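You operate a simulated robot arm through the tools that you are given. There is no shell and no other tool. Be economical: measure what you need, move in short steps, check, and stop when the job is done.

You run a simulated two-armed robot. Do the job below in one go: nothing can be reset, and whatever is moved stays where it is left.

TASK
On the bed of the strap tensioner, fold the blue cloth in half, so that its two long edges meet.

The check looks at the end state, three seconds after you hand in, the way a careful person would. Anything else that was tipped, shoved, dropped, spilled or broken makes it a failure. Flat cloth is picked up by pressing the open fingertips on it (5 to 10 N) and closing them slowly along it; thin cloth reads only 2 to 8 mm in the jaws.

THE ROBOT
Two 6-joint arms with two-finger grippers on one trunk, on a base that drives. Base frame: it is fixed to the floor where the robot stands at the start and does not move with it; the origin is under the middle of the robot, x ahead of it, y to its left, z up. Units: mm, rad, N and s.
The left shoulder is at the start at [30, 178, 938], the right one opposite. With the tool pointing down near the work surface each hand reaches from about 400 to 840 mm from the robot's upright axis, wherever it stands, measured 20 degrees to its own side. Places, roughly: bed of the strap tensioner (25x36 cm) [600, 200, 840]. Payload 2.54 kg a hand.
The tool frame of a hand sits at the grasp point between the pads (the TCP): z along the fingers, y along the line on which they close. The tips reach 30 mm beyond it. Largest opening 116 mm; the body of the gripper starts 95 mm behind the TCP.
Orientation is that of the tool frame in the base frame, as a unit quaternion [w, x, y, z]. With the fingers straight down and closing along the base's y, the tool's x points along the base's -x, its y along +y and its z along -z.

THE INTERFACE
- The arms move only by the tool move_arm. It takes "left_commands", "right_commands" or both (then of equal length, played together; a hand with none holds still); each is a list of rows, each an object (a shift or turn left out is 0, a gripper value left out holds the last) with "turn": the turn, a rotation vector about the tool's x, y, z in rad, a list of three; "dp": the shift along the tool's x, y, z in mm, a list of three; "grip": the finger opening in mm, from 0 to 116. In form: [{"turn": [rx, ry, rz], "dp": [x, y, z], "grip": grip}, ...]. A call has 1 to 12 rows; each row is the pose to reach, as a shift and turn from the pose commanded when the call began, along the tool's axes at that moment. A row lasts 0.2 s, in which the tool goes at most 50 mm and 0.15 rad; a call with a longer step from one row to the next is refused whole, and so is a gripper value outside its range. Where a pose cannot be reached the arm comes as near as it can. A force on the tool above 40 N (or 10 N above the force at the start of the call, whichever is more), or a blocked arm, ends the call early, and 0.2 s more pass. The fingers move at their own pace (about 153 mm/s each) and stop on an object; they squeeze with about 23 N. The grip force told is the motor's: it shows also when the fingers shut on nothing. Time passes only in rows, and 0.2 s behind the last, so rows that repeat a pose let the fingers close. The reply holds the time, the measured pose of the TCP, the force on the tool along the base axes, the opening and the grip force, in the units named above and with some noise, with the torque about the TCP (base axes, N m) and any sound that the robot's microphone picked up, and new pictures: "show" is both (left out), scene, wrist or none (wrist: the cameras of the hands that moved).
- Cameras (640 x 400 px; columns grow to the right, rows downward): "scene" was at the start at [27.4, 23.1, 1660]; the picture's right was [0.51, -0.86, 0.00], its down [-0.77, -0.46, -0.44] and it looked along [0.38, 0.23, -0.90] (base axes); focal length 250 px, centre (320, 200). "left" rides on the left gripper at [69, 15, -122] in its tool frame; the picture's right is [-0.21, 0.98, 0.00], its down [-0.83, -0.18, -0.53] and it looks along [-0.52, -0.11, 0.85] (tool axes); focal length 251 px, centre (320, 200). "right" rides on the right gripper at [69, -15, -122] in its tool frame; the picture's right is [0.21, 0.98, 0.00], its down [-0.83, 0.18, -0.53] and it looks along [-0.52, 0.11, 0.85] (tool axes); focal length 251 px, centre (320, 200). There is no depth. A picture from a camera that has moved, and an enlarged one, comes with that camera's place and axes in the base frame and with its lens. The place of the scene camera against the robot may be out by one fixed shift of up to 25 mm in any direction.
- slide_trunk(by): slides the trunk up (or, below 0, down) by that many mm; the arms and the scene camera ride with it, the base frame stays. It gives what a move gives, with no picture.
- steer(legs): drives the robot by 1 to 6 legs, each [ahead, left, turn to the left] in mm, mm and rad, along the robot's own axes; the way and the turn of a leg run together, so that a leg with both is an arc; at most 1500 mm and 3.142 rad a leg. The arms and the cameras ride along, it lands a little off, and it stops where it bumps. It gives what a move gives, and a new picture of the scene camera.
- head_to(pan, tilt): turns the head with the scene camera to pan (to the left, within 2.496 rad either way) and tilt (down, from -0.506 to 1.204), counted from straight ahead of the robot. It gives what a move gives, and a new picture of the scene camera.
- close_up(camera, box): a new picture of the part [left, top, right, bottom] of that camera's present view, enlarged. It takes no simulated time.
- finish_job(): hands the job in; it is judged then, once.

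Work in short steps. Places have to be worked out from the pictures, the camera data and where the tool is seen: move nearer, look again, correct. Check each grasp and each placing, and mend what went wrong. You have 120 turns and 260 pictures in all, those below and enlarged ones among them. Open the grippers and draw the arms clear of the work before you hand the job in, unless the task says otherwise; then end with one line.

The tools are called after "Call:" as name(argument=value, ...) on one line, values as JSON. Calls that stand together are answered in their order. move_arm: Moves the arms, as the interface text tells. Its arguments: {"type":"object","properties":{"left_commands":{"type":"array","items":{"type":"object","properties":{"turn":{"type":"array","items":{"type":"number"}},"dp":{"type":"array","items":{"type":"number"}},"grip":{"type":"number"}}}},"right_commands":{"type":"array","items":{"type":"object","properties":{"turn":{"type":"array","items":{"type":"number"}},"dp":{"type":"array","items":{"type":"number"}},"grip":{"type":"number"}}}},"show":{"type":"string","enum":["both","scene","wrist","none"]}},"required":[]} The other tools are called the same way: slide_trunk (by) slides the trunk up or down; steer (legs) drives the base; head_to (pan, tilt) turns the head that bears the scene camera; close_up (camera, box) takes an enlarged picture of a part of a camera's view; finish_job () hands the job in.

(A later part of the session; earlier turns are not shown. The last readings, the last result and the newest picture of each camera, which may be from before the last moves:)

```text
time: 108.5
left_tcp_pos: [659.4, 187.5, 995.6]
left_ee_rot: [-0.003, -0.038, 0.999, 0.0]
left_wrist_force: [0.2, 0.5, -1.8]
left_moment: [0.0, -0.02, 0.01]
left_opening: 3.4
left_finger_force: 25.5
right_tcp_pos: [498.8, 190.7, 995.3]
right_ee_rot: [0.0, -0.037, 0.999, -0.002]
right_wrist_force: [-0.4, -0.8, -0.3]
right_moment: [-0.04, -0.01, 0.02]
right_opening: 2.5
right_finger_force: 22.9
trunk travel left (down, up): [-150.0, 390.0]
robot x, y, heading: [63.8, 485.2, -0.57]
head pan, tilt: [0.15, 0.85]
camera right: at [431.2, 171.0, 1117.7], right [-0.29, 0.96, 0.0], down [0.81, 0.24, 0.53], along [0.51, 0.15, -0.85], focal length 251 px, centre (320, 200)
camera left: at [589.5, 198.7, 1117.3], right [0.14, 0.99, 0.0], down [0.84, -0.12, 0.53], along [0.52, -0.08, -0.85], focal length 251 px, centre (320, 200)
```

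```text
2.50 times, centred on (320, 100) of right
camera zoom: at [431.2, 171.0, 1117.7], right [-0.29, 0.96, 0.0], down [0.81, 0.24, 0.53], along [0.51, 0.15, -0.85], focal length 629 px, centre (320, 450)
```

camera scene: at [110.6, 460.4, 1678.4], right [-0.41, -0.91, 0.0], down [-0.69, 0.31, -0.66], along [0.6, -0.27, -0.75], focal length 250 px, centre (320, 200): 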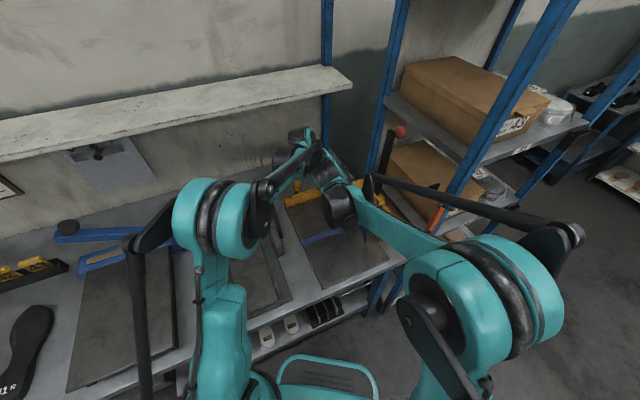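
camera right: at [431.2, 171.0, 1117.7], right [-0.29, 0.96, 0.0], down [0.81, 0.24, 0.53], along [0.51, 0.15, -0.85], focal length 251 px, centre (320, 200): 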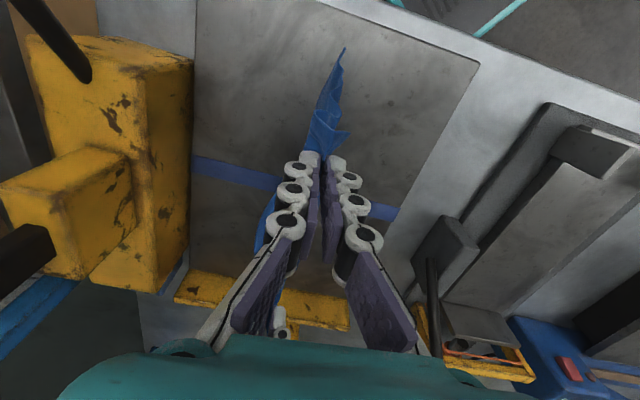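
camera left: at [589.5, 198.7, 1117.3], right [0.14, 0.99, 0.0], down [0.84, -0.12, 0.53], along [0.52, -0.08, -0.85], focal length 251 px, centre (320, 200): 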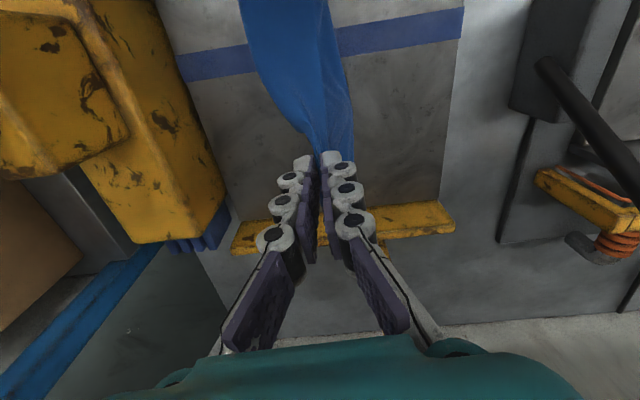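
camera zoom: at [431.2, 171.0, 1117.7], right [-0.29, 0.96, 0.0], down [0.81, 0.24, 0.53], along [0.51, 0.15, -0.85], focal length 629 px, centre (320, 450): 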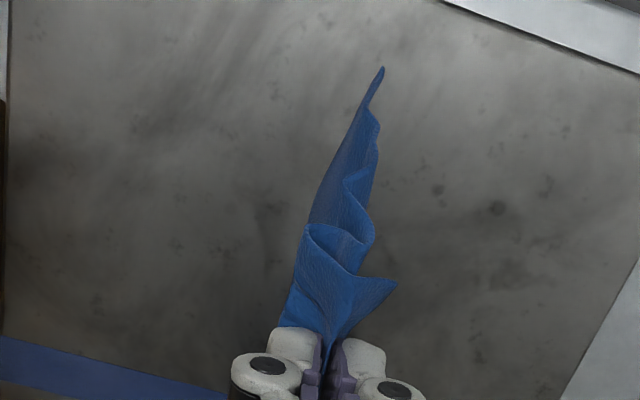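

Hanging again. I spread the hands 14 mm, carry the cloth to y≈232, and lay it down while moving to -y as before.

Call:
move_arm(left_commands=[{"dp": [-4, 15, -6]}, {"dp": [-8, 30, -12]}, {"dp": [-8, 43, -12]}, {"dp": [-8, 43, -12]}, {"dp": [-8, 40, 0]}, {"dp": [-8, 36, 10]}, {"dp": [-8, 27, 22]}, {"dp": [-8, 16, 34]}, {"dp": [-8, 4, 46]}, {"dp": [-8, -8, 58]}, {"dp": [-8, -18, 69]}, {"dp": [-8, -20, 78]}], right_commands=[{"dp": [3, 14, -6]}, {"dp": [6, 28, -12]}, {"dp": [6, 41, -12]}, {"dp": [6, 41, -12]}, {"dp": [6, 38, 0]}, {"dp": [6, 34, 10]}, {"dp": [6, 25, 22]}, {"dp": [6, 14, 34]}, {"dp": [6, 2, 46]}, {"dp": [6, -10, 58]}, {"dp": [6, -20, 69]}, {"dp": [6, -22, 78]}], show="wrist")

Call:
close_up(camera="left", box=[220, 0, 500, 220])

Call:
close_up(camera="right", box=[200, 40, 480, 220])

```text
time: 111.0
left_tcp_pos: [669.4, 169.1, 918.1]
left_ee_rot: [-0.002, -0.037, 0.999, 0.0]
left_wrist_force: [-0.9, -0.7, -0.2]
left_moment: [0.0, -0.02, 0.01]
left_opening: 2.9
left_finger_force: 21.4
right_tcp_pos: [494.0, 166.9, 918.2]
right_ee_rot: [0.0, -0.036, 0.999, -0.002]
right_wrist_force: [0.4, 0.6, 0.4]
right_moment: [0.01, -0.02, 0.0]
right_opening: 2.6
right_finger_force: 24.0
trunk travel left (down, up): [-150.0, 390.0]
robot x, y, heading: [64.3, 485.6, -0.576]
head pan, tilt: [0.15, 0.85]
camera right: at [426.1, 148.1, 1040.3], right [-0.29, 0.96, 0.0], down [0.81, 0.24, 0.53], along [0.51, 0.15, -0.85], focal length 251 px, centre (320, 200)
camera left: at [598.2, 180.2, 1039.3], right [0.14, 0.99, 0.0], down [0.84, -0.12, 0.53], along [0.52, -0.07, -0.85], focal length 251 px, centre (320, 200)
```

right: 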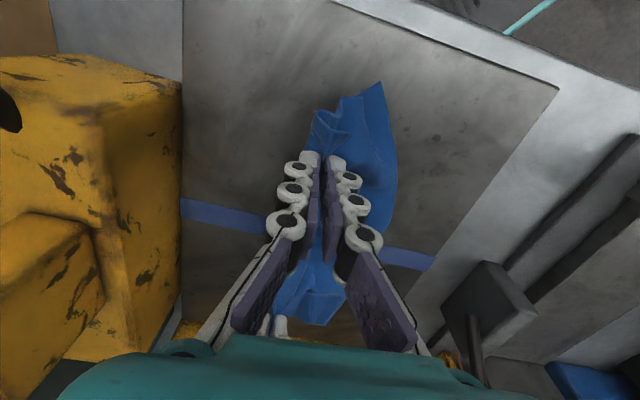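
left: 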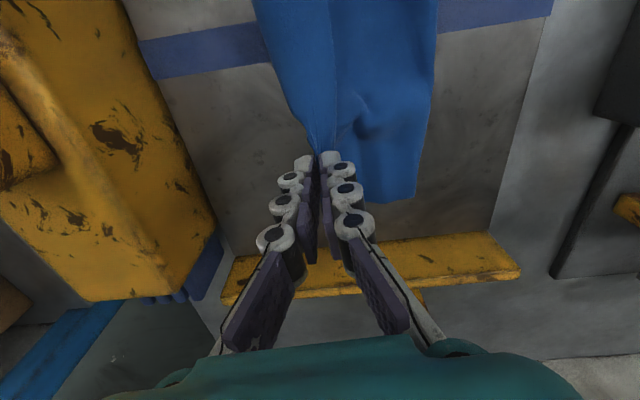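

```text
1.82 times, centred on (360, 110) of left
camera zoom: at [598.2, 180.2, 1039.3], right [0.14, 0.99, 0.0], down [0.84, -0.12, 0.53], along [0.52, -0.07, -0.85], focal length 457 px, centre (247, 364)
```

zoom: 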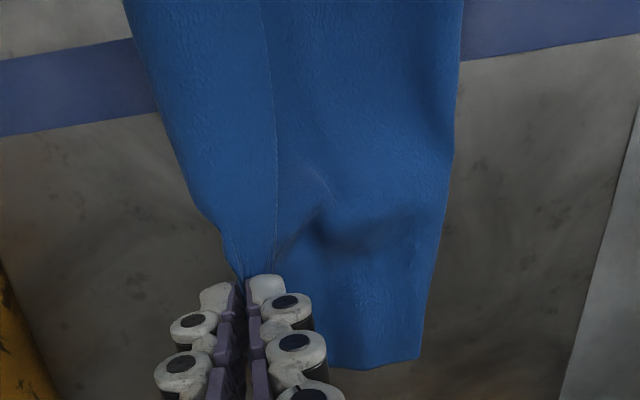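

```text
2.22 times, centred on (340, 130) of right
camera zoom: at [426.1, 148.1, 1040.3], right [-0.29, 0.96, 0.0], down [0.81, 0.24, 0.53], along [0.51, 0.15, -0.85], focal length 559 px, centre (276, 356)
```

zoom: 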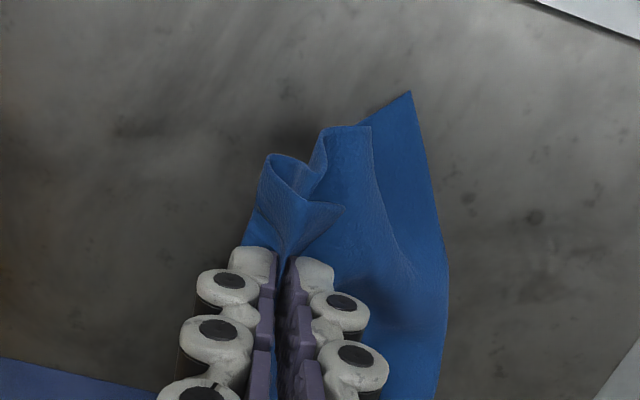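

Laid as before: free edge at y≈251 far, ≈235 at x=489, with the near corner drawn in. Now I tilt and lower again, this time ending nearer to the free edge (left +32, right +17 mm).

Call:
move_arm(left_commands=[{"turn": [0.14, 0, 0], "dp": [0, 6, 0]}, {"turn": [0.28, 0, 0], "dp": [0, 12, 3]}, {"turn": [0.42, 0, 0], "dp": [0, 18, 8]}, {"turn": [0.56, 0, 0], "dp": [0, 24, 14]}, {"turn": [0.7, 0, 0], "dp": [0, 30, 20]}, {"turn": [0.7, 0, 0], "dp": [0, 32, 27]}, {"turn": [0.7, 0, 0], "dp": [0, 32, 34]}, {"turn": [0.7, 0, 0], "dp": [0, 32, 41]}, {"turn": [0.7, 0, 0], "dp": [0, 32, 41]}], right_commands=[{"turn": [0.14, 0, 0], "dp": [0, 3, 0]}, {"turn": [0.28, 0, 0], "dp": [0, 6, 3]}, {"turn": [0.42, 0, 0], "dp": [0, 9, 8]}, {"turn": [0.56, 0, 0], "dp": [0, 12, 14]}, {"turn": [0.7, 0, 0], "dp": [0, 15, 20]}, {"turn": [0.7, 0, 0], "dp": [0, 17, 27]}, {"turn": [0.7, 0, 0], "dp": [0, 17, 34]}, {"turn": [0.7, 0, 0], "dp": [0, 17, 41]}, {"turn": [0.7, 0, 0], "dp": [0, 17, 41]}], show="none")

Call:
close_up(camera="left", box=[220, 0, 540, 260])

Call:
close_up(camera="right", box=[240, 60, 540, 240])

```text
time: 113.0
left_tcp_pos: [664.6, 201.2, 876.1]
left_ee_rot: [0.009, -0.037, 0.939, -0.342]
left_wrist_force: [-0.1, 1.2, 0.8]
left_moment: [-0.01, -0.01, 0.0]
left_opening: 1.8
left_finger_force: 24.9
right_tcp_pos: [492.6, 184.0, 876.6]
right_ee_rot: [0.012, -0.035, 0.938, -0.344]
right_wrist_force: [0.9, -1.3, -0.2]
right_moment: [0.03, 0.01, 0.0]
right_opening: 3.8
right_finger_force: 25.5
trunk travel left (down, up): [-150.0, 390.0]
robot x, y, heading: [61.6, 484.9, -0.568]
head pan, tilt: [0.15, 0.85]
```

```text
1.54 times, centred on (380, 130) of left
camera zoom: at [588.9, 286.9, 959.5], right [0.15, 0.76, -0.63], down [0.81, 0.27, 0.52], along [0.56, -0.59, -0.58], focal length 387 px, centre (228, 308)
```

zoom: 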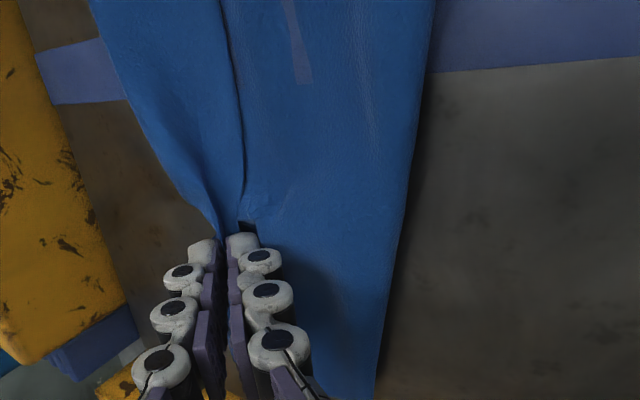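

```text
2.13 times, centred on (390, 150) of right
camera zoom: at [419.2, 246.9, 979.4], right [-0.27, 0.73, -0.63], down [0.79, 0.54, 0.29], along [0.55, -0.42, -0.72], focal length 536 px, centre (171, 307)
```

zoom: 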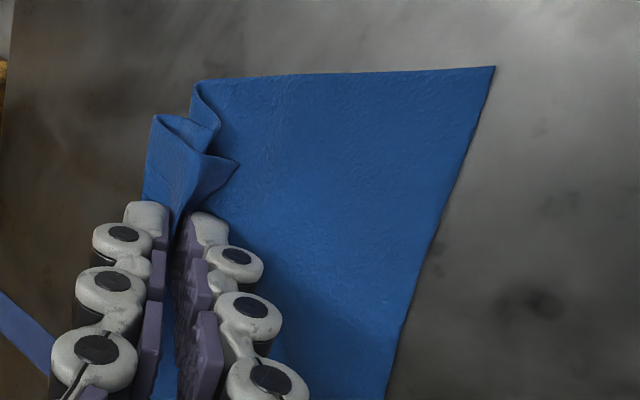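

The free edge is straight and still in place; the upper edge is about 45 mm short, partly bunched in the jaws. I release both jaws and withdraw, letting the bunched part spring open.

Call:
move_arm(left_commands=[{"grip": 8}, {"grip": 16}, {"grip": 20}, {"grip": 20}, {"dp": [0, 0, -20]}, {"dp": [0, 0, -45]}, {"dp": [0, 0, -75]}, {"dp": [0, -20, -90]}, {"dp": [0, -40, -105]}, {"dp": [0, -40, -105]}], right_commands=[{"grip": 8}, {"grip": 16}, {"grip": 20}, {"grip": 20}, {"dp": [0, 0, -20]}, {"dp": [0, 0, -45]}, {"dp": [0, 0, -75]}, {"dp": [0, -20, -90]}, {"dp": [0, -40, -105]}, {"dp": [0, -40, -105]}], show="none")

Call:
move_arm(left_commands=[{"turn": [-0.14, 0, 0]}, {"turn": [-0.28, 0, 0]}, {"turn": [-0.42, 0, 0]}, {"turn": [-0.56, 0, 0]}, {"turn": [-0.7, 0, 0]}, {"turn": [-0.7, 0, 0]}], right_commands=[{"turn": [-0.14, 0, 0]}, {"turn": [-0.28, 0, 0]}, {"turn": [-0.42, 0, 0]}, {"turn": [-0.56, 0, 0]}, {"turn": [-0.7, 0, 0]}, {"turn": [-0.7, 0, 0]}], show="wrist")

```text
time: 115.2
left_tcp_pos: [664.1, 238.4, 982.2]
left_ee_rot: [0.011, -0.036, 0.939, -0.343]
left_wrist_force: [0.6, 1.0, -0.9]
left_moment: [0.0, -0.01, 0.0]
left_opening: 20.1
left_finger_force: 0.1
right_tcp_pos: [488.6, 221.2, 983.2]
right_ee_rot: [0.013, -0.035, 0.938, -0.344]
right_wrist_force: [0.2, -0.2, -0.9]
right_moment: [-0.03, 0.01, 0.0]
right_opening: 19.9
right_finger_force: 0.0
trunk travel left (down, up): [-150.0, 390.0]
robot x, y, heading: [61.1, 485.2, -0.571]
head pan, tilt: [0.15, 0.85]
```

```text
time: 116.7
left_tcp_pos: [662.4, 239.0, 983.9]
left_ee_rot: [-0.003, -0.038, 0.999, 0.001]
left_wrist_force: [0.1, 0.8, -0.2]
left_moment: [-0.03, 0.01, 0.0]
left_opening: 19.9
left_finger_force: 0.0
right_tcp_pos: [488.5, 222.9, 983.4]
right_ee_rot: [0.0, -0.037, 0.999, -0.002]
right_wrist_force: [-0.4, 0.4, 0.4]
right_moment: [-0.03, -0.01, 0.01]
right_opening: 19.9
right_finger_force: 0.1
trunk travel left (down, up): [-150.0, 390.0]
robot x, y, heading: [63.6, 488.1, -0.571]
head pan, tilt: [0.15, 0.85]
camera right: at [421.4, 203.0, 1105.2], right [-0.29, 0.96, 0.0], down [0.81, 0.24, 0.53], along [0.51, 0.15, -0.85], focal length 251 px, centre (320, 200)
camera left: at [593.6, 249.6, 1105.3], right [0.14, 0.99, 0.0], down [0.84, -0.12, 0.53], along [0.52, -0.07, -0.85], focal length 251 px, centre (320, 200)
```

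right: 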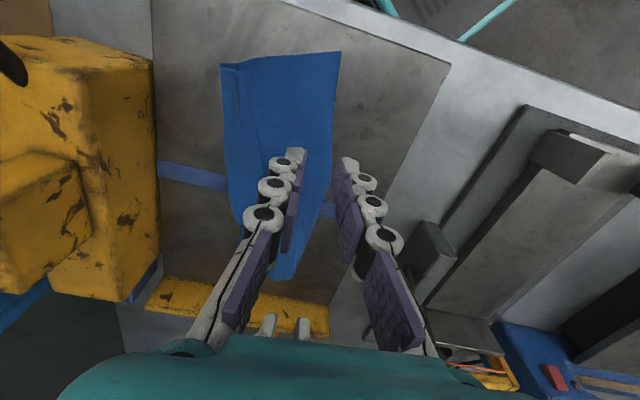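
left: 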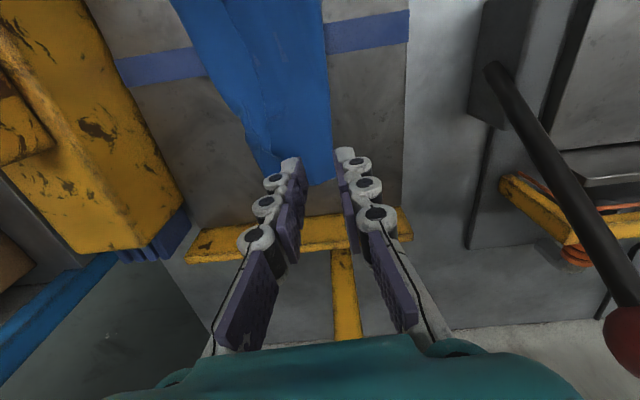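

Call:
close_up(camera="right", box=[190, 30, 390, 180])

Call:
close_up(camera="left", box=[160, 0, 360, 190])

```text
2.67 times, centred on (290, 105) of right
camera zoom: at [421.4, 203.0, 1105.2], right [-0.29, 0.96, 0.0], down [0.81, 0.24, 0.53], along [0.51, 0.15, -0.85], focal length 670 px, centre (400, 453)
```

zoom: 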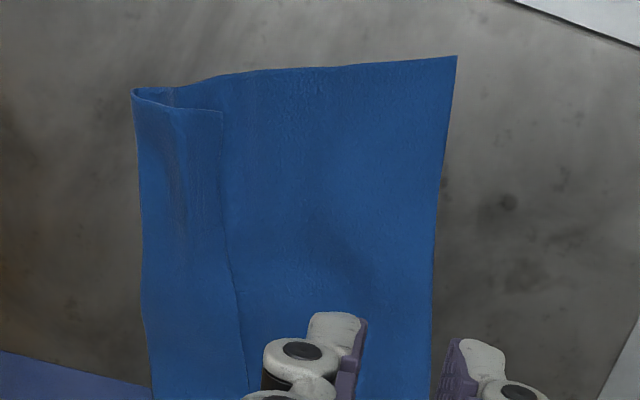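

```text
2.11 times, centred on (260, 95) of left
camera zoom: at [593.6, 249.6, 1105.3], right [0.14, 0.99, 0.0], down [0.84, -0.12, 0.53], along [0.52, -0.07, -0.85], focal length 529 px, centre (446, 421)
```

zoom: 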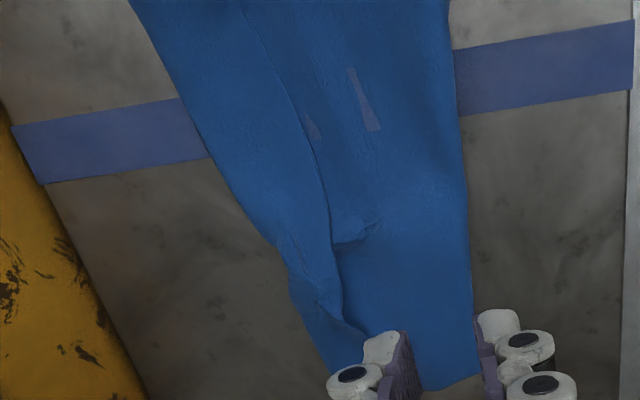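

Now the state is clean. The upper flap lies flat on top (edge from (463,150) over (541,169) to (619,190)), and the lower edge runs (423,222)–(628,256). I regrasp the flap close to its edge: right at (490,140), left at (640,173).

Call:
move_arm(left_commands=[{"dp": [8, -22, 0], "grip": 16}, {"dp": [16, -44, 0]}, {"dp": [22, -65, 10]}, {"dp": [22, -65, 40]}, {"dp": [22, -65, 70]}, {"dp": [22, -65, 95]}, {"dp": [22, -65, 103]}, {"dp": [22, -65, 103]}], right_commands=[{"dp": [0, -28, 0], "grip": 16}, {"dp": [0, -56, 0]}, {"dp": [0, -83, 10]}, {"dp": [0, -83, 40]}, {"dp": [0, -83, 70]}, {"dp": [0, -83, 95]}, {"dp": [0, -83, 103]}, {"dp": [0, -83, 103]}], show="wrist")

```text
time: 118.5
left_tcp_pos: [643.4, 172.4, 878.2]
left_ee_rot: [-0.003, -0.038, 0.999, 0.0]
left_wrist_force: [0.3, -1.4, 0.1]
left_moment: [0.02, -0.03, -0.02]
left_opening: 16.2
left_finger_force: 0.1
right_tcp_pos: [494.2, 138.5, 878.8]
right_ee_rot: [0.0, -0.037, 0.999, -0.001]
right_wrist_force: [0.1, -0.4, 0.0]
right_moment: [0.01, -0.01, 0.02]
right_opening: 16.0
right_finger_force: 0.0
trunk travel left (down, up): [-150.0, 390.0]
robot x, y, heading: [62.3, 486.1, -0.571]
head pan, tilt: [0.15, 0.85]
camera right: at [427.8, 118.5, 1002.0], right [-0.29, 0.96, 0.0], down [0.81, 0.24, 0.53], along [0.51, 0.15, -0.85], focal length 251 px, centre (320, 200)
camera left: at [573.8, 182.7, 1001.0], right [0.14, 0.99, 0.0], down [0.84, -0.12, 0.53], along [0.52, -0.08, -0.85], focal length 251 px, centre (320, 200)
```

right: 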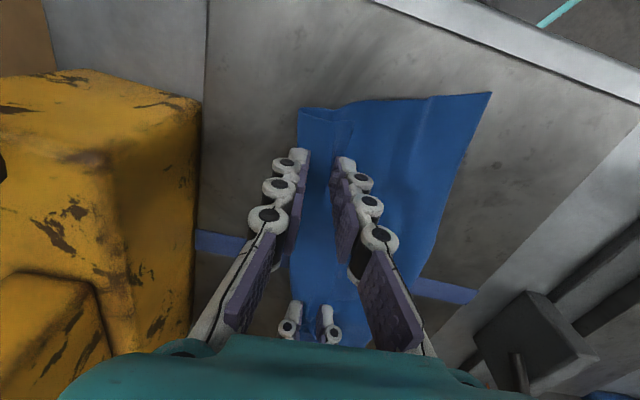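
left: 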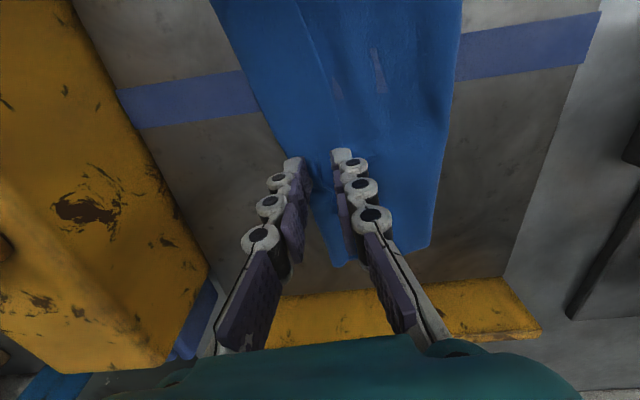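

Both pairs of tips straddle the flap next to its edge. I press down.

Call:
move_arm(left_commands=[{"dp": [0, 0, 3]}, {"dp": [0, 0, 5]}, {"dp": [0, 0, 6.5]}, {"dp": [0, 0, 6.5]}], right_commands=[{"dp": [0, 0, 3]}, {"dp": [0, 0, 5]}, {"dp": [0, 0, 6.5]}, {"dp": [0, 0, 6.5]}], show="none")

Call:
move_arm(left_commands=[{"dp": [0, 0, 0.8]}, {"dp": [0, 0, 0.8]}], right_commands=[{"dp": [0, 0, 0.8]}, {"dp": [0, 0, 0.8]}], show="none")

```text
time: 119.5
left_tcp_pos: [644.4, 172.7, 873.7]
left_ee_rot: [-0.003, -0.037, 0.999, 0.0]
left_wrist_force: [-0.3, -0.7, -0.8]
left_moment: [0.0, 0.03, 0.01]
left_opening: 16.3
left_finger_force: 0.1
right_tcp_pos: [494.4, 138.7, 873.0]
right_ee_rot: [0.0, -0.037, 0.999, -0.002]
right_wrist_force: [-0.2, -1.0, 0.4]
right_moment: [-0.01, -0.02, -0.01]
right_opening: 16.1
right_finger_force: 0.1
trunk travel left (down, up): [-150.0, 390.0]
robot x, y, heading: [63.1, 481.1, -0.571]
head pan, tilt: [0.15, 0.85]
```

```text
time: 120.0
left_tcp_pos: [645.3, 170.9, 872.0]
left_ee_rot: [-0.003, -0.038, 0.999, 0.0]
left_wrist_force: [0.2, 0.3, 1.1]
left_moment: [-0.01, 0.02, 0.01]
left_opening: 16.2
left_finger_force: 0.0
right_tcp_pos: [495.0, 139.4, 871.3]
right_ee_rot: [0.001, -0.037, 0.999, -0.002]
right_wrist_force: [-0.3, 0.1, 1.0]
right_moment: [0.02, 0.03, -0.01]
right_opening: 16.0
right_finger_force: 0.0
trunk travel left (down, up): [-150.0, 390.0]
robot x, y, heading: [57.9, 485.7, -0.578]
head pan, tilt: [0.15, 0.85]
```

Contact is just starting (about 1 N). I press another 0.8 mm.

Call:
move_arm(left_commands=[{"dp": [0, 0, 0.8]}, {"dp": [0, 0, 0.8]}], right_commands=[{"dp": [0, 0, 0.8]}, {"dp": [0, 0, 0.8]}], show="none")

Call:
move_arm(left_commands=[{"dp": [0, 0, 0.3]}, {"dp": [0, 0, 0.3]}], right_commands=[{"dp": [0, 0, 0.3]}, {"dp": [0, 0, 0.3]}], show="none")

```text
time: 120.7
left_tcp_pos: [645.1, 171.6, 872.0]
left_ee_rot: [-0.003, -0.038, 0.999, -0.001]
left_wrist_force: [-0.4, -0.2, 0.8]
left_moment: [0.02, 0.01, 0.0]
left_opening: 16.3
left_finger_force: 0.0
right_tcp_pos: [494.1, 138.9, 872.0]
right_ee_rot: [0.001, -0.036, 0.999, -0.002]
right_wrist_force: [0.9, -0.6, 4.8]
right_moment: [0.06, -0.04, 0.04]
right_opening: 15.6
right_finger_force: 0.1
trunk travel left (down, up): [-150.0, 390.0]
robot x, y, heading: [63.4, 483.9, -0.577]
head pan, tilt: [0.15, 0.85]
```

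```text
time: 121.2
left_tcp_pos: [644.7, 171.7, 872.3]
left_ee_rot: [-0.003, -0.037, 0.999, 0.0]
left_wrist_force: [0.3, -0.2, 1.0]
left_moment: [0.01, -0.02, -0.01]
left_opening: 16.1
left_finger_force: 0.0
right_tcp_pos: [495.9, 138.1, 870.5]
right_ee_rot: [-0.001, -0.036, 0.999, -0.002]
right_wrist_force: [0.6, -0.9, 4.7]
right_moment: [0.01, -0.02, 0.01]
right_opening: 15.6
right_finger_force: 0.1
trunk travel left (down, up): [-150.0, 390.0]
robot x, y, heading: [60.8, 486.9, -0.576]
head pan, tilt: [0.15, 0.85]
```

Right is at 4.7 N; left needs more.

Call:
move_arm(left_commands=[{"dp": [0, 0, 1.1]}, {"dp": [0, 0, 1.1]}], right_commands=[{"dp": [0, 0, 0.2]}, {"dp": [0, 0, 0.2]}], show="none")

Call:
move_arm(left_commands=[{"dp": [0, 0, 0.4]}, {"dp": [0, 0, 0.4]}], right_commands=[{"dp": [0, 0, 0]}, {"dp": [0, 0, 0]}], show="none")

```text
time: 121.8
left_tcp_pos: [644.7, 171.4, 870.6]
left_ee_rot: [-0.002, -0.038, 0.999, 0.0]
left_wrist_force: [2.0, 0.2, 6.8]
left_moment: [0.08, 0.0, -0.05]
left_opening: 15.8
left_finger_force: 0.1
right_tcp_pos: [493.5, 139.3, 871.4]
right_ee_rot: [0.001, -0.037, 0.999, -0.002]
right_wrist_force: [0.8, -0.9, 2.0]
right_moment: [0.01, -0.02, 0.01]
right_opening: 15.5
right_finger_force: 0.0
trunk travel left (down, up): [-150.0, 390.0]
robot x, y, heading: [59.3, 486.0, -0.571]
head pan, tilt: [0.15, 0.85]
```

```text
time: 122.5
left_tcp_pos: [645.2, 172.7, 870.3]
left_ee_rot: [-0.002, -0.038, 0.999, 0.0]
left_wrist_force: [0.0, 2.0, 12.8]
left_moment: [0.13, 0.03, 0.01]
left_opening: 16.1
left_finger_force: 0.1
right_tcp_pos: [494.4, 139.6, 871.9]
right_ee_rot: [0.0, -0.036, 0.999, -0.003]
right_wrist_force: [0.4, -0.2, 0.2]
right_moment: [0.04, 0.0, -0.02]
right_opening: 15.8
right_finger_force: 0.1
trunk travel left (down, up): [-150.0, 390.0]
robot x, y, heading: [59.2, 485.6, -0.573]
head pan, tilt: [0.15, 0.85]
```

I press the right 0.8 mm more, ease the left 0.3 mm, and close both slowly.

Call:
move_arm(left_commands=[{"dp": [0, 0, -0.3]}, {"dp": [0, 0, -0.3]}, {"grip": 14, "dp": [0, 0, -0.3]}, {"grip": 12, "dp": [0, 0, -0.3]}, {"grip": 10, "dp": [0, 0, -0.3]}, {"grip": 8, "dp": [0, 0, -0.3]}, {"grip": 6, "dp": [0, 0, -0.3]}, {"grip": 4, "dp": [0, 0, -0.2]}, {"grip": 2, "dp": [0, 0, -0.2]}, {"grip": 0, "dp": [0, 0, -0.2]}, {"grip": 0, "dp": [0, 0, -0.2]}], right_commands=[{"dp": [0, 0, 0.5]}, {"dp": [0, 0, 0.9]}, {"grip": 14, "dp": [0, 0, 0.9]}, {"grip": 12, "dp": [0, 0, 0.9]}, {"grip": 10, "dp": [0, 0, 0.9]}, {"grip": 8, "dp": [0, 0, 0.9]}, {"grip": 6, "dp": [0, 0, 0.9]}, {"grip": 4, "dp": [0, 0, 0.9]}, {"grip": 2, "dp": [0, 0, 0.9]}, {"grip": 0, "dp": [0, 0, 0.9]}, {"grip": 0, "dp": [0, 0, 0.9]}], show="wrist")

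```text
time: 124.8
left_tcp_pos: [644.7, 172.0, 869.2]
left_ee_rot: [-0.002, -0.038, 0.999, 0.001]
left_wrist_force: [0.5, 0.3, 4.4]
left_moment: [0.02, 0.03, -0.02]
left_opening: 2.7
left_finger_force: 22.7
right_tcp_pos: [495.5, 140.0, 870.1]
right_ee_rot: [0.001, -0.037, 0.999, -0.002]
right_wrist_force: [0.7, 0.2, 1.2]
right_moment: [0.03, 0.0, 0.01]
right_opening: 3.5
right_finger_force: 23.2
trunk travel left (down, up): [-150.0, 390.0]
robot x, y, heading: [60.1, 487.7, -0.57]
head pan, tilt: [0.15, 0.85]
camera right: at [427.6, 119.8, 992.6], right [-0.29, 0.96, 0.0], down [0.81, 0.24, 0.53], along [0.51, 0.15, -0.85], focal length 251 px, centre (320, 200)
camera left: at [575.7, 182.3, 992.1], right [0.14, 0.99, 0.0], down [0.84, -0.12, 0.53], along [0.52, -0.08, -0.85], focal length 251 px, centre (320, 200)
```

right: 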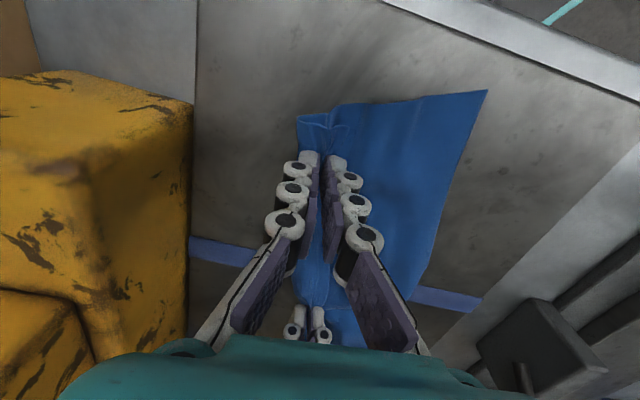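
left: 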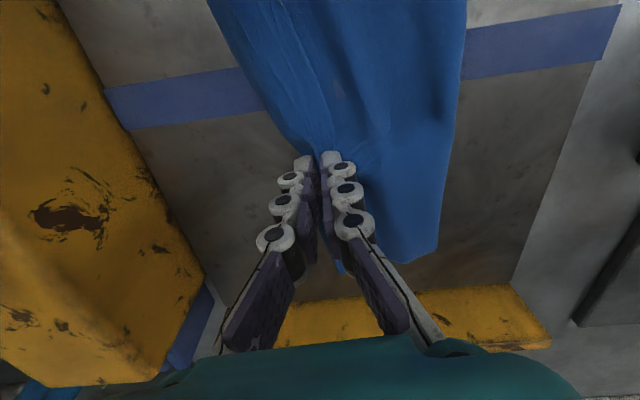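

Both are gripped (2.7 / 3.5 mm) with a small hem. I now carry the edge over in one proper arc, up to about 62 mm and then down with the tips tilting to -y, ending at the free edge minus the hem (right y≈221, left y≈234).

Call:
move_arm(left_commands=[{"dp": [0, 1.5, -15]}, {"dp": [0, 3, -30]}, {"dp": [0, 6, -45]}, {"dp": [0, 14.6, -56.8], "turn": [0.12, 0, 0]}, {"dp": [0, 25, -61.1], "turn": [0.24, 0, 0]}, {"dp": [0, 38.6, -60.1], "turn": [0.36, 0, 0]}, {"dp": [0, 52, -52.6], "turn": [0.48, 0, 0]}, {"dp": [0, 64, -40.8], "turn": [0.6, 0, 0]}, {"dp": [0, 71, -27.8], "turn": [0.6, 0, 0]}, {"dp": [0, 77, -14.8], "turn": [0.6, 0, 0]}, {"dp": [0, 79, -6], "turn": [0.6, 0, 0]}, {"dp": [0, 79, -6], "turn": [0.6, 0, 0]}], right_commands=[{"dp": [0, 2, -15]}, {"dp": [0, 4, -30]}, {"dp": [0, 8, -45]}, {"dp": [0, 17.6, -56.8], "turn": [0.12, 0, 0]}, {"dp": [0, 31, -61.1], "turn": [0.24, 0, 0]}, {"dp": [0, 46.6, -60.1], "turn": [0.36, 0, 0]}, {"dp": [0, 63, -52.6], "turn": [0.48, 0, 0]}, {"dp": [0, 78, -40.8], "turn": [0.6, 0, 0]}, {"dp": [0, 88, -27.8], "turn": [0.6, 0, 0]}, {"dp": [0, 95, -14.8], "turn": [0.6, 0, 0]}, {"dp": [0, 98, -6], "turn": [0.6, 0, 0]}, {"dp": [0, 98, -6], "turn": [0.6, 0, 0]}], show="wrist")

```text
time: 127.5
left_tcp_pos: [639.6, 250.8, 877.1]
left_ee_rot: [0.008, -0.036, 0.955, -0.296]
left_wrist_force: [-0.8, 0.2, -1.0]
left_moment: [0.0, 0.01, -0.03]
left_opening: 3.4
left_finger_force: 23.0
right_tcp_pos: [488.7, 238.4, 875.3]
right_ee_rot: [0.011, -0.035, 0.954, -0.298]
right_wrist_force: [-0.6, 0.2, 0.5]
right_moment: [-0.01, 0.0, 0.02]
right_opening: 3.1
right_finger_force: 22.9
trunk travel left (down, up): [-150.0, 390.0]
robot x, y, heading: [60.5, 484.8, -0.574]
head pan, tilt: [0.15, 0.85]
camera right: at [415.4, 289.6, 985.1], right [-0.27, 0.79, -0.55], down [0.79, 0.51, 0.34], along [0.55, -0.35, -0.76], focal length 251 px, centre (320, 200)
camera left: at [563.3, 328.1, 968.4], right [0.15, 0.82, -0.55], down [0.81, 0.21, 0.54], along [0.56, -0.53, -0.64], focal length 251 px, centre (320, 200)
```

right: 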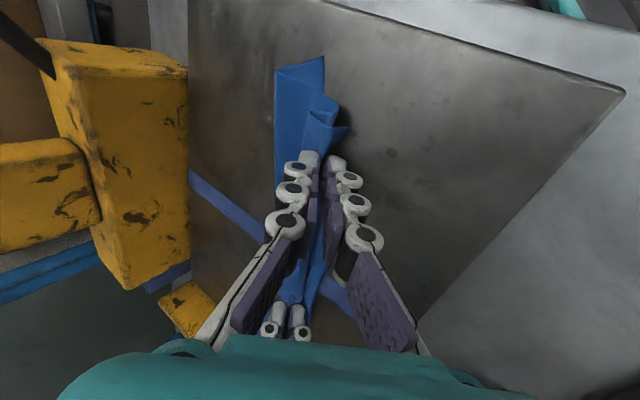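
left: 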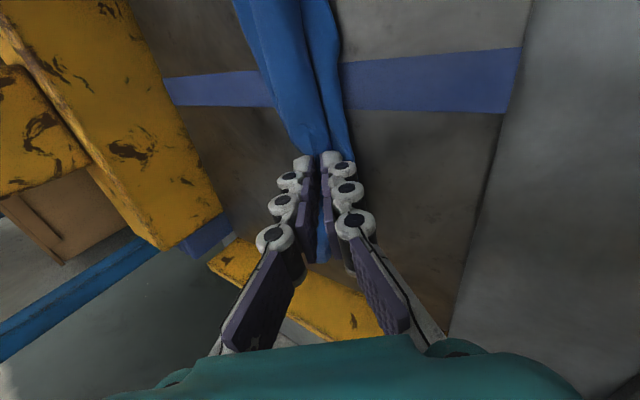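

Call:
close_up(camera="right", box=[230, 40, 390, 180])

Call:
close_up(camera="left", box=[210, 0, 400, 170])

```text
2.86 times, centred on (310, 110) of right
camera zoom: at [415.4, 289.6, 985.1], right [-0.27, 0.79, -0.55], down [0.79, 0.51, 0.34], along [0.55, -0.35, -0.76], focal length 718 px, centre (349, 457)
```

zoom: 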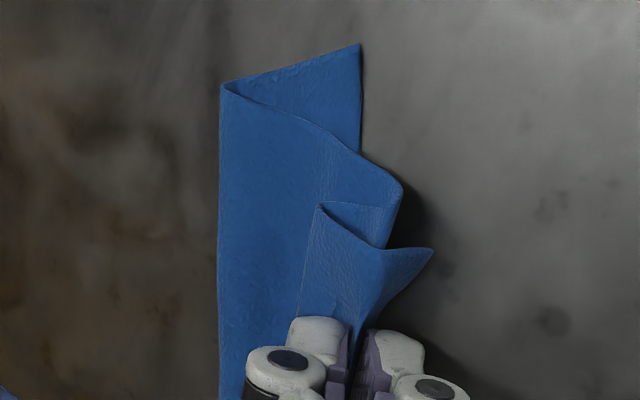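

```text
2.35 times, centred on (305, 85) of left
camera zoom: at [563.3, 328.1, 968.4], right [0.15, 0.82, -0.55], down [0.81, 0.21, 0.54], along [0.56, -0.53, -0.64], focal length 592 px, centre (355, 471)
```

zoom: 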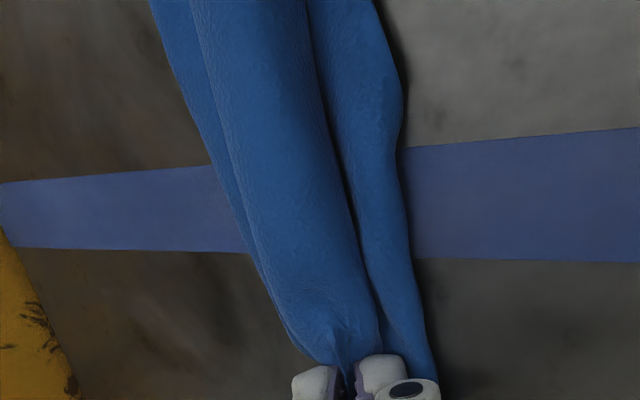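

This time the fold rolled too far: the lower half is only about 57 mm wide at mid-length. I lift again, go back to -y to lay down more of the lower half, then lower at an in-between position.

Call:
move_arm(left_commands=[{"dp": [0, -12.6, -9.6]}, {"dp": [0, -26.9, -18]}, {"dp": [0, -41.9, -22.2]}, {"dp": [0, -56.8, -19.3]}, {"dp": [0, -69.5, -13]}, {"dp": [0, -79.9, -3.4]}, {"dp": [0, -84.3, 4.4]}, {"dp": [0, -74.8, 7.6]}, {"dp": [0, -57.8, 12.9]}, {"dp": [0, -40.3, 15.5]}, {"dp": [0, -29.2, 17.6]}, {"dp": [0, -29.2, 17.6]}], right_commands=[{"dp": [0, -12.6, -9.6]}, {"dp": [0, -26.9, -18]}, {"dp": [0, -41.9, -22.2]}, {"dp": [0, -56.8, -19.3]}, {"dp": [0, -69.5, -13]}, {"dp": [0, -79.9, -3.4]}, {"dp": [0, -84.3, 4.4]}, {"dp": [0, -74.8, 7.6]}, {"dp": [0, -57.8, 12.9]}, {"dp": [0, -40.3, 15.5]}, {"dp": [0, -29.2, 17.6]}, {"dp": [0, -29.2, 17.6]}], show="none")

Call:
close_up(camera="right", box=[230, 40, 510, 240])

Call:
close_up(camera="left", box=[210, 0, 490, 220])

```text
time: 130.1
left_tcp_pos: [641.9, 216.0, 879.0]
left_ee_rot: [0.008, -0.037, 0.955, -0.296]
left_wrist_force: [-0.3, 0.8, 1.6]
left_moment: [0.02, -0.01, -0.03]
left_opening: 1.9
left_finger_force: 19.9
right_tcp_pos: [490.2, 202.5, 878.8]
right_ee_rot: [0.011, -0.035, 0.954, -0.297]
right_wrist_force: [0.0, 0.4, 0.4]
right_moment: [0.0, -0.01, 0.02]
right_opening: 3.3
right_finger_force: 22.8
trunk travel left (down, up): [-150.0, 390.0]
robot x, y, heading: [61.6, 480.1, -0.57]
head pan, tilt: [0.15, 0.85]
```

```text
2.00 times, centred on (370, 140) of right
camera zoom: at [417.4, 253.6, 987.8], right [-0.27, 0.79, -0.55], down [0.79, 0.51, 0.34], along [0.55, -0.35, -0.76], focal length 503 px, centre (220, 320)
```

zoom: 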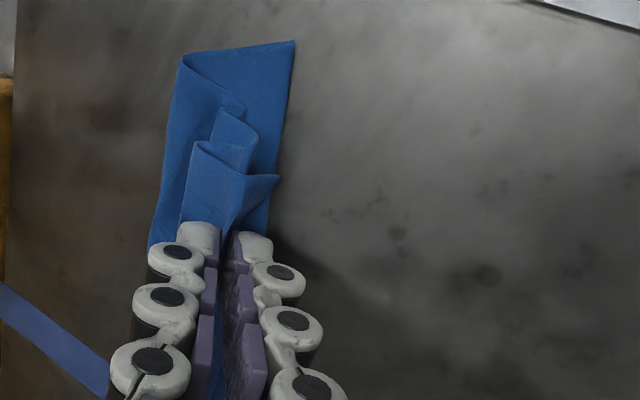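

```text
1.82 times, centred on (350, 110) of left
camera zoom: at [567.2, 293.2, 969.9], right [0.15, 0.82, -0.55], down [0.81, 0.21, 0.54], along [0.56, -0.53, -0.64], focal length 457 px, centre (266, 364)
```

zoom: 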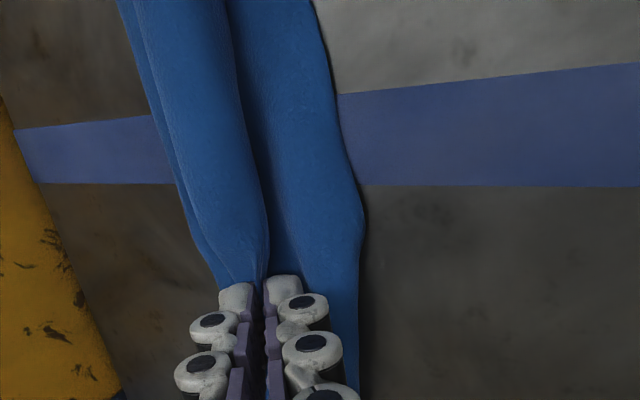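

The slack is bunched in pleats by the jaws, especially at the near end. When released, the cloth springs flat, so I pull 12 mm to +y to take up slack, then release and withdraw to see what shape results.

Call:
move_arm(left_commands=[{"dp": [0, 5, -3.4]}, {"dp": [0, 10, -6.8]}, {"dp": [0, 10, -6.8], "grip": 8}, {"dp": [0, 10, -6.8], "grip": 16}, {"dp": [0, 10, -6.8], "grip": 20}, {"dp": [0, 10, -26], "grip": 20}, {"dp": [0, 10, -50]}, {"dp": [0, 10, -80]}, {"dp": [0, -20, -95]}, {"dp": [0, -50, -115]}, {"dp": [0, -50, -115]}], right_commands=[{"dp": [0, 5, -3.4]}, {"dp": [0, 10, -6.8]}, {"dp": [0, 10, -6.8], "grip": 8}, {"dp": [0, 10, -6.8], "grip": 16}, {"dp": [0, 10, -6.8], "grip": 20}, {"dp": [0, 10, -26], "grip": 20}, {"dp": [0, 10, -50]}, {"dp": [0, 10, -80]}, {"dp": [0, -20, -95]}, {"dp": [0, -50, -115]}, {"dp": [0, -50, -115]}], show="none")

Call:
move_arm(left_commands=[{"turn": [-0.15, 0, 0]}, {"turn": [-0.3, 0, 0]}, {"turn": [-0.45, 0, 0]}, {"turn": [-0.6, 0, 0]}, {"turn": [-0.6, 0, 0]}], right_commands=[{"turn": [-0.15, 0, 0]}, {"turn": [-0.3, 0, 0]}, {"turn": [-0.45, 0, 0]}, {"turn": [-0.6, 0, 0]}, {"turn": [-0.6, 0, 0]}], show="none")

Call:
close_up(camera="right", box=[190, 30, 390, 180])

Call:
close_up(camera="left", box=[160, 0, 400, 200])

```text
time: 132.4
left_tcp_pos: [643.4, 237.8, 1000.2]
left_ee_rot: [0.009, -0.036, 0.954, -0.296]
left_wrist_force: [-0.9, 0.0, -0.3]
left_moment: [-0.04, -0.01, -0.02]
left_opening: 20.1
left_finger_force: 0.2
right_tcp_pos: [489.5, 225.6, 1002.0]
right_ee_rot: [0.01, -0.035, 0.954, -0.297]
right_wrist_force: [0.5, -0.2, 0.0]
right_moment: [0.01, 0.0, -0.01]
right_opening: 19.9
right_finger_force: 0.1
trunk travel left (down, up): [-150.0, 390.0]
robot x, y, heading: [59.6, 484.3, -0.572]
head pan, tilt: [0.15, 0.85]
```

```text
time: 133.7
left_tcp_pos: [641.2, 240.2, 1002.1]
left_ee_rot: [-0.003, -0.038, 0.999, 0.0]
left_wrist_force: [-0.5, 0.9, 0.0]
left_moment: [0.03, -0.04, 0.02]
left_opening: 19.6
left_finger_force: 0.1
right_tcp_pos: [488.1, 227.2, 1002.2]
right_ee_rot: [0.001, -0.036, 0.999, -0.002]
right_wrist_force: [0.3, 0.1, -0.2]
right_moment: [-0.03, 0.0, 0.01]
right_opening: 19.9
right_finger_force: 0.0
trunk travel left (down, up): [-150.0, 390.0]
robot x, y, heading: [57.8, 489.7, -0.571]
head pan, tilt: [0.15, 0.85]
```

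```text
2.67 times, centred on (290, 105) of right
camera zoom: at [420.9, 207.6, 1124.0], right [-0.29, 0.96, 0.0], down [0.81, 0.24, 0.53], along [0.51, 0.15, -0.85], focal length 670 px, centre (400, 453)
```

zoom: 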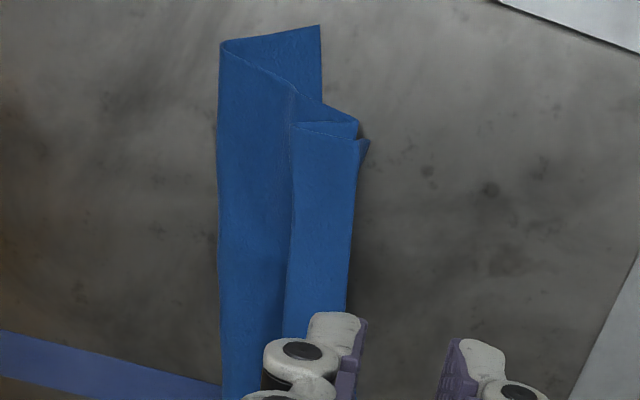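

```text
2.00 times, centred on (280, 100) of left
camera zoom: at [571.3, 251.5, 1123.3], right [0.14, 0.99, 0.0], down [0.84, -0.12, 0.53], along [0.52, -0.07, -0.85], focal length 503 px, centre (400, 400)
```

zoom: 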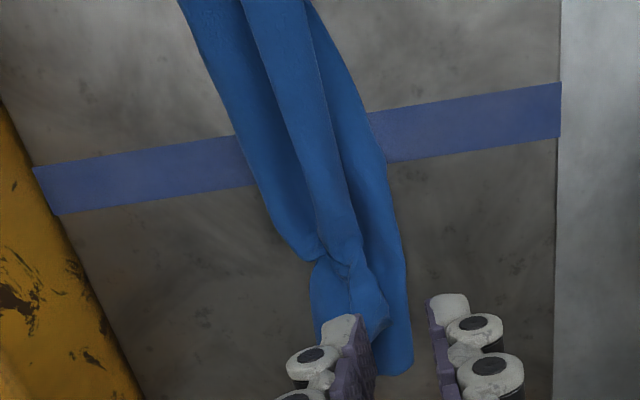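

The cloth is now Z-pleated. A better idea for a symmetric fold: get it flat, then pinch it along its midline near both ends. Lifted by that ridge, both long edges hang down and meet by themselves, and I lay it over. First I regrasp the top flap (right at (470,191), left at (605,204)) to hang and spread the cloth flat.

Call:
move_arm(left_commands=[{"dp": [18, -18, 20], "grip": 14}, {"dp": [36, -34, 50]}, {"dp": [36, -34, 80]}, {"dp": [36, -34, 105]}, {"dp": [36, -34, 122]}, {"dp": [36, -34, 122]}], right_commands=[{"dp": [9, -18, 20], "grip": 14}, {"dp": [18, -35, 50]}, {"dp": [18, -35, 80]}, {"dp": [18, -35, 105]}, {"dp": [18, -35, 122]}, {"dp": [18, -35, 122]}], show="wrist")

```text
time: 134.3
left_tcp_pos: [614.9, 207.3, 956.4]
left_ee_rot: [0.0, -0.04, 0.999, 0.0]
left_wrist_force: [4.5, -0.4, -0.6]
left_moment: [0.1, 0.57, 0.05]
left_opening: 13.8
left_finger_force: 0.0
right_tcp_pos: [471.9, 194.1, 955.8]
right_ee_rot: [-0.003, -0.038, 0.999, -0.001]
right_wrist_force: [-5.1, 1.9, -0.5]
right_moment: [-0.1, -0.63, 0.11]
right_opening: 14.2
right_finger_force: 0.0
trunk travel left (down, up): [-150.0, 390.0]
robot x, y, heading: [63.9, 485.4, -0.577]
head pan, tilt: [0.15, 0.85]
stopped in row 3 (right hand): the force on the tool passed its limit at 53 N (the readings are from after the stop); the commanded pose is now the measured one
camera right: at [405.2, 173.5, 1078.9], right [-0.29, 0.96, 0.0], down [0.81, 0.24, 0.53], along [0.51, 0.15, -0.85], focal length 251 px, centre (320, 200)
camera left: at [544.3, 217.2, 1077.6], right [0.14, 0.99, 0.0], down [0.84, -0.11, 0.53], along [0.53, -0.07, -0.85], focal length 251 px, centre (320, 200)
```

right: 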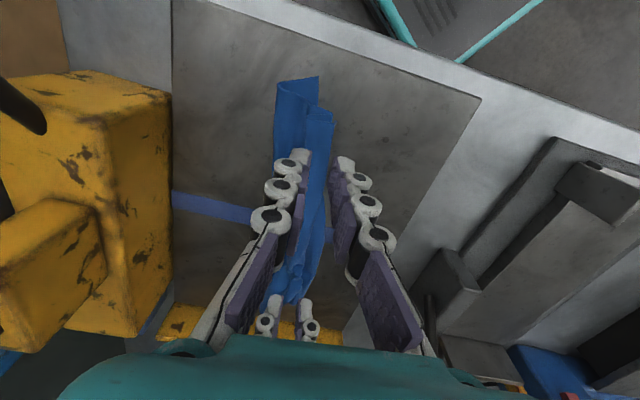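
left: 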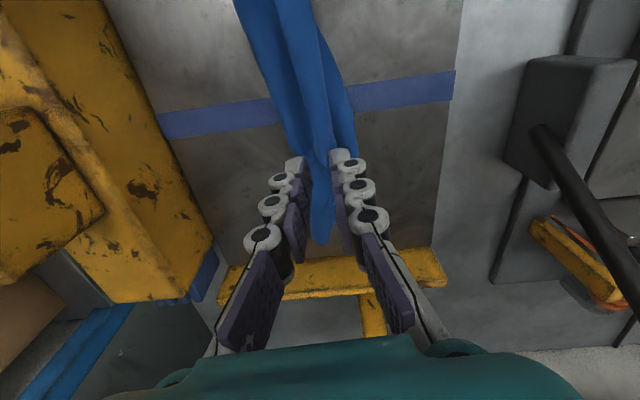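

The hands touch at that spacing, so I move the left to x≈655 and go down with both.

Call:
move_arm(left_commands=[{"dp": [-15, -2, 0]}, {"dp": [-40, -7, 10]}, {"dp": [-40, -7, 40]}, {"dp": [-40, -7, 65]}, {"dp": [-40, -7, 77]}, {"dp": [-40, -7, 77]}], right_commands=[{"dp": [4, 0, 0]}, {"dp": [4, -3, 10]}, {"dp": [4, -3, 40]}, {"dp": [4, -3, 65]}, {"dp": [4, -3, 77]}, {"dp": [4, -3, 77]}], show="wrist")

```text
time: 135.7
left_tcp_pos: [655.0, 203.7, 878.4]
left_ee_rot: [-0.001, -0.04, 0.999, 0.001]
left_wrist_force: [1.1, 0.4, 1.2]
left_moment: [-0.03, 0.01, 0.01]
left_opening: 14.0
left_finger_force: 0.1
right_tcp_pos: [467.9, 191.0, 879.4]
right_ee_rot: [-0.004, -0.037, 0.999, -0.001]
right_wrist_force: [0.0, 0.1, -0.4]
right_moment: [-0.01, -0.02, -0.01]
right_opening: 13.9
right_finger_force: 0.1
trunk travel left (down, up): [-150.0, 390.0]
robot x, y, heading: [62.4, 483.3, -0.568]
head pan, tilt: [0.15, 0.85]
camera right: at [401.5, 170.4, 1002.1], right [-0.29, 0.96, 0.0], down [0.81, 0.24, 0.53], along [0.51, 0.15, -0.85], focal length 251 px, centre (320, 200)
camera left: at [584.5, 213.8, 1000.6], right [0.14, 0.99, 0.0], down [0.84, -0.11, 0.53], along [0.53, -0.07, -0.85], focal length 251 px, centre (320, 200)
```

right: 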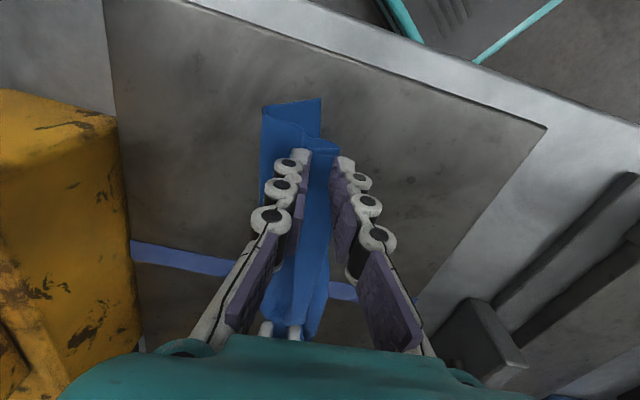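
left: 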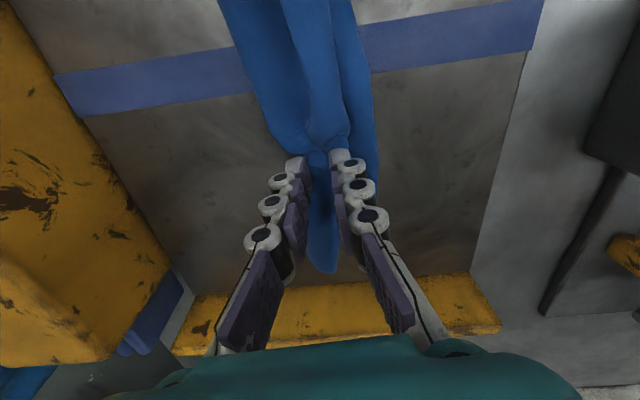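

The tips straddle the flap on both sides. I press down about 8.5 mm and close in one go.

Call:
move_arm(left_commands=[{"dp": [0, 0, 4]}, {"dp": [0, 0, 7]}, {"dp": [0, 0, 8.2]}, {"dp": [0, 0, 8.2]}, {"grip": 12, "dp": [0, 0, 8.2]}, {"grip": 10, "dp": [0, 0, 8.2]}, {"grip": 8, "dp": [0, 0, 8.3]}, {"grip": 6, "dp": [0, 0, 8.4]}, {"grip": 4, "dp": [0, 0, 8.5]}, {"grip": 2, "dp": [0, 0, 8.5]}, {"grip": 0, "dp": [0, 0, 8.5]}, {"grip": 0, "dp": [0, 0, 8.5]}], right_commands=[{"dp": [0, 0, 4]}, {"dp": [0, 0, 7]}, {"dp": [0, 0, 9]}, {"dp": [0, 0, 9]}, {"grip": 12, "dp": [0, 0, 9]}, {"grip": 10, "dp": [0, 0, 9]}, {"grip": 8, "dp": [0, 0, 9.1]}, {"grip": 6, "dp": [0, 0, 9.2]}, {"grip": 4, "dp": [0, 0, 9.3]}, {"grip": 2, "dp": [0, 0, 9.3]}, {"grip": 0, "dp": [0, 0, 9.3]}, {"grip": 0, "dp": [0, 0, 9.3]}], show="wrist")

```text
time: 138.3
left_tcp_pos: [652.1, 201.9, 871.2]
left_ee_rot: [0.001, -0.04, 0.999, -0.001]
left_wrist_force: [-0.8, -0.4, 0.9]
left_moment: [0.02, 0.0, -0.05]
left_opening: 1.1
left_finger_force: 23.0
right_tcp_pos: [467.1, 190.4, 871.1]
right_ee_rot: [-0.003, -0.037, 0.999, -0.001]
right_wrist_force: [-2.3, -3.6, 17.2]
right_moment: [-0.09, 0.1, 0.02]
right_opening: 0.0
right_finger_force: 23.3
trunk travel left (down, up): [-150.0, 390.0]
robot x, y, heading: [59.0, 483.0, -0.571]
head pan, tilt: [0.15, 0.85]
camera right: at [400.0, 170.2, 993.0], right [-0.29, 0.96, 0.0], down [0.81, 0.24, 0.53], along [0.51, 0.15, -0.85], focal length 251 px, centre (320, 200)
camera left: at [582.3, 213.6, 992.6], right [0.14, 0.99, 0.0], down [0.84, -0.11, 0.53], along [0.53, -0.07, -0.85], focal length 251 px, centre (320, 200)
```

right: 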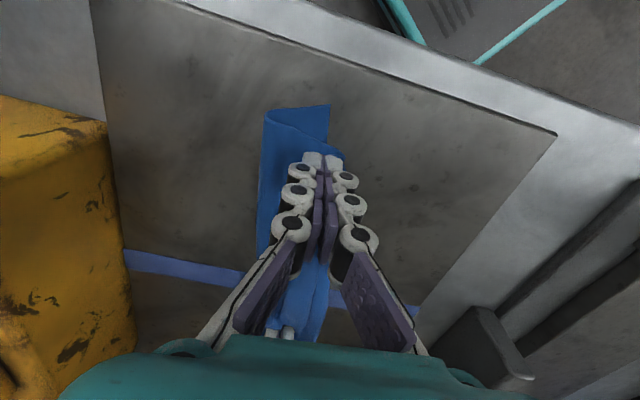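
left: 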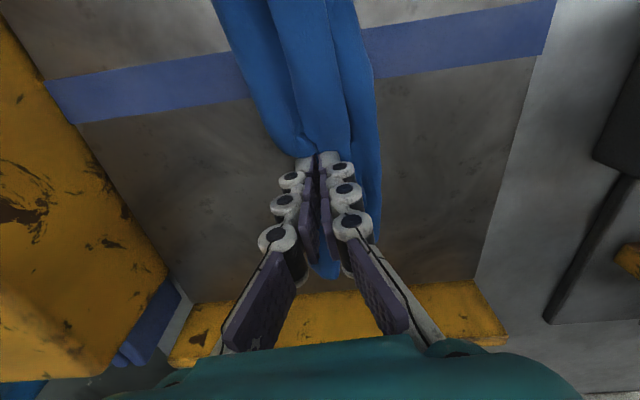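

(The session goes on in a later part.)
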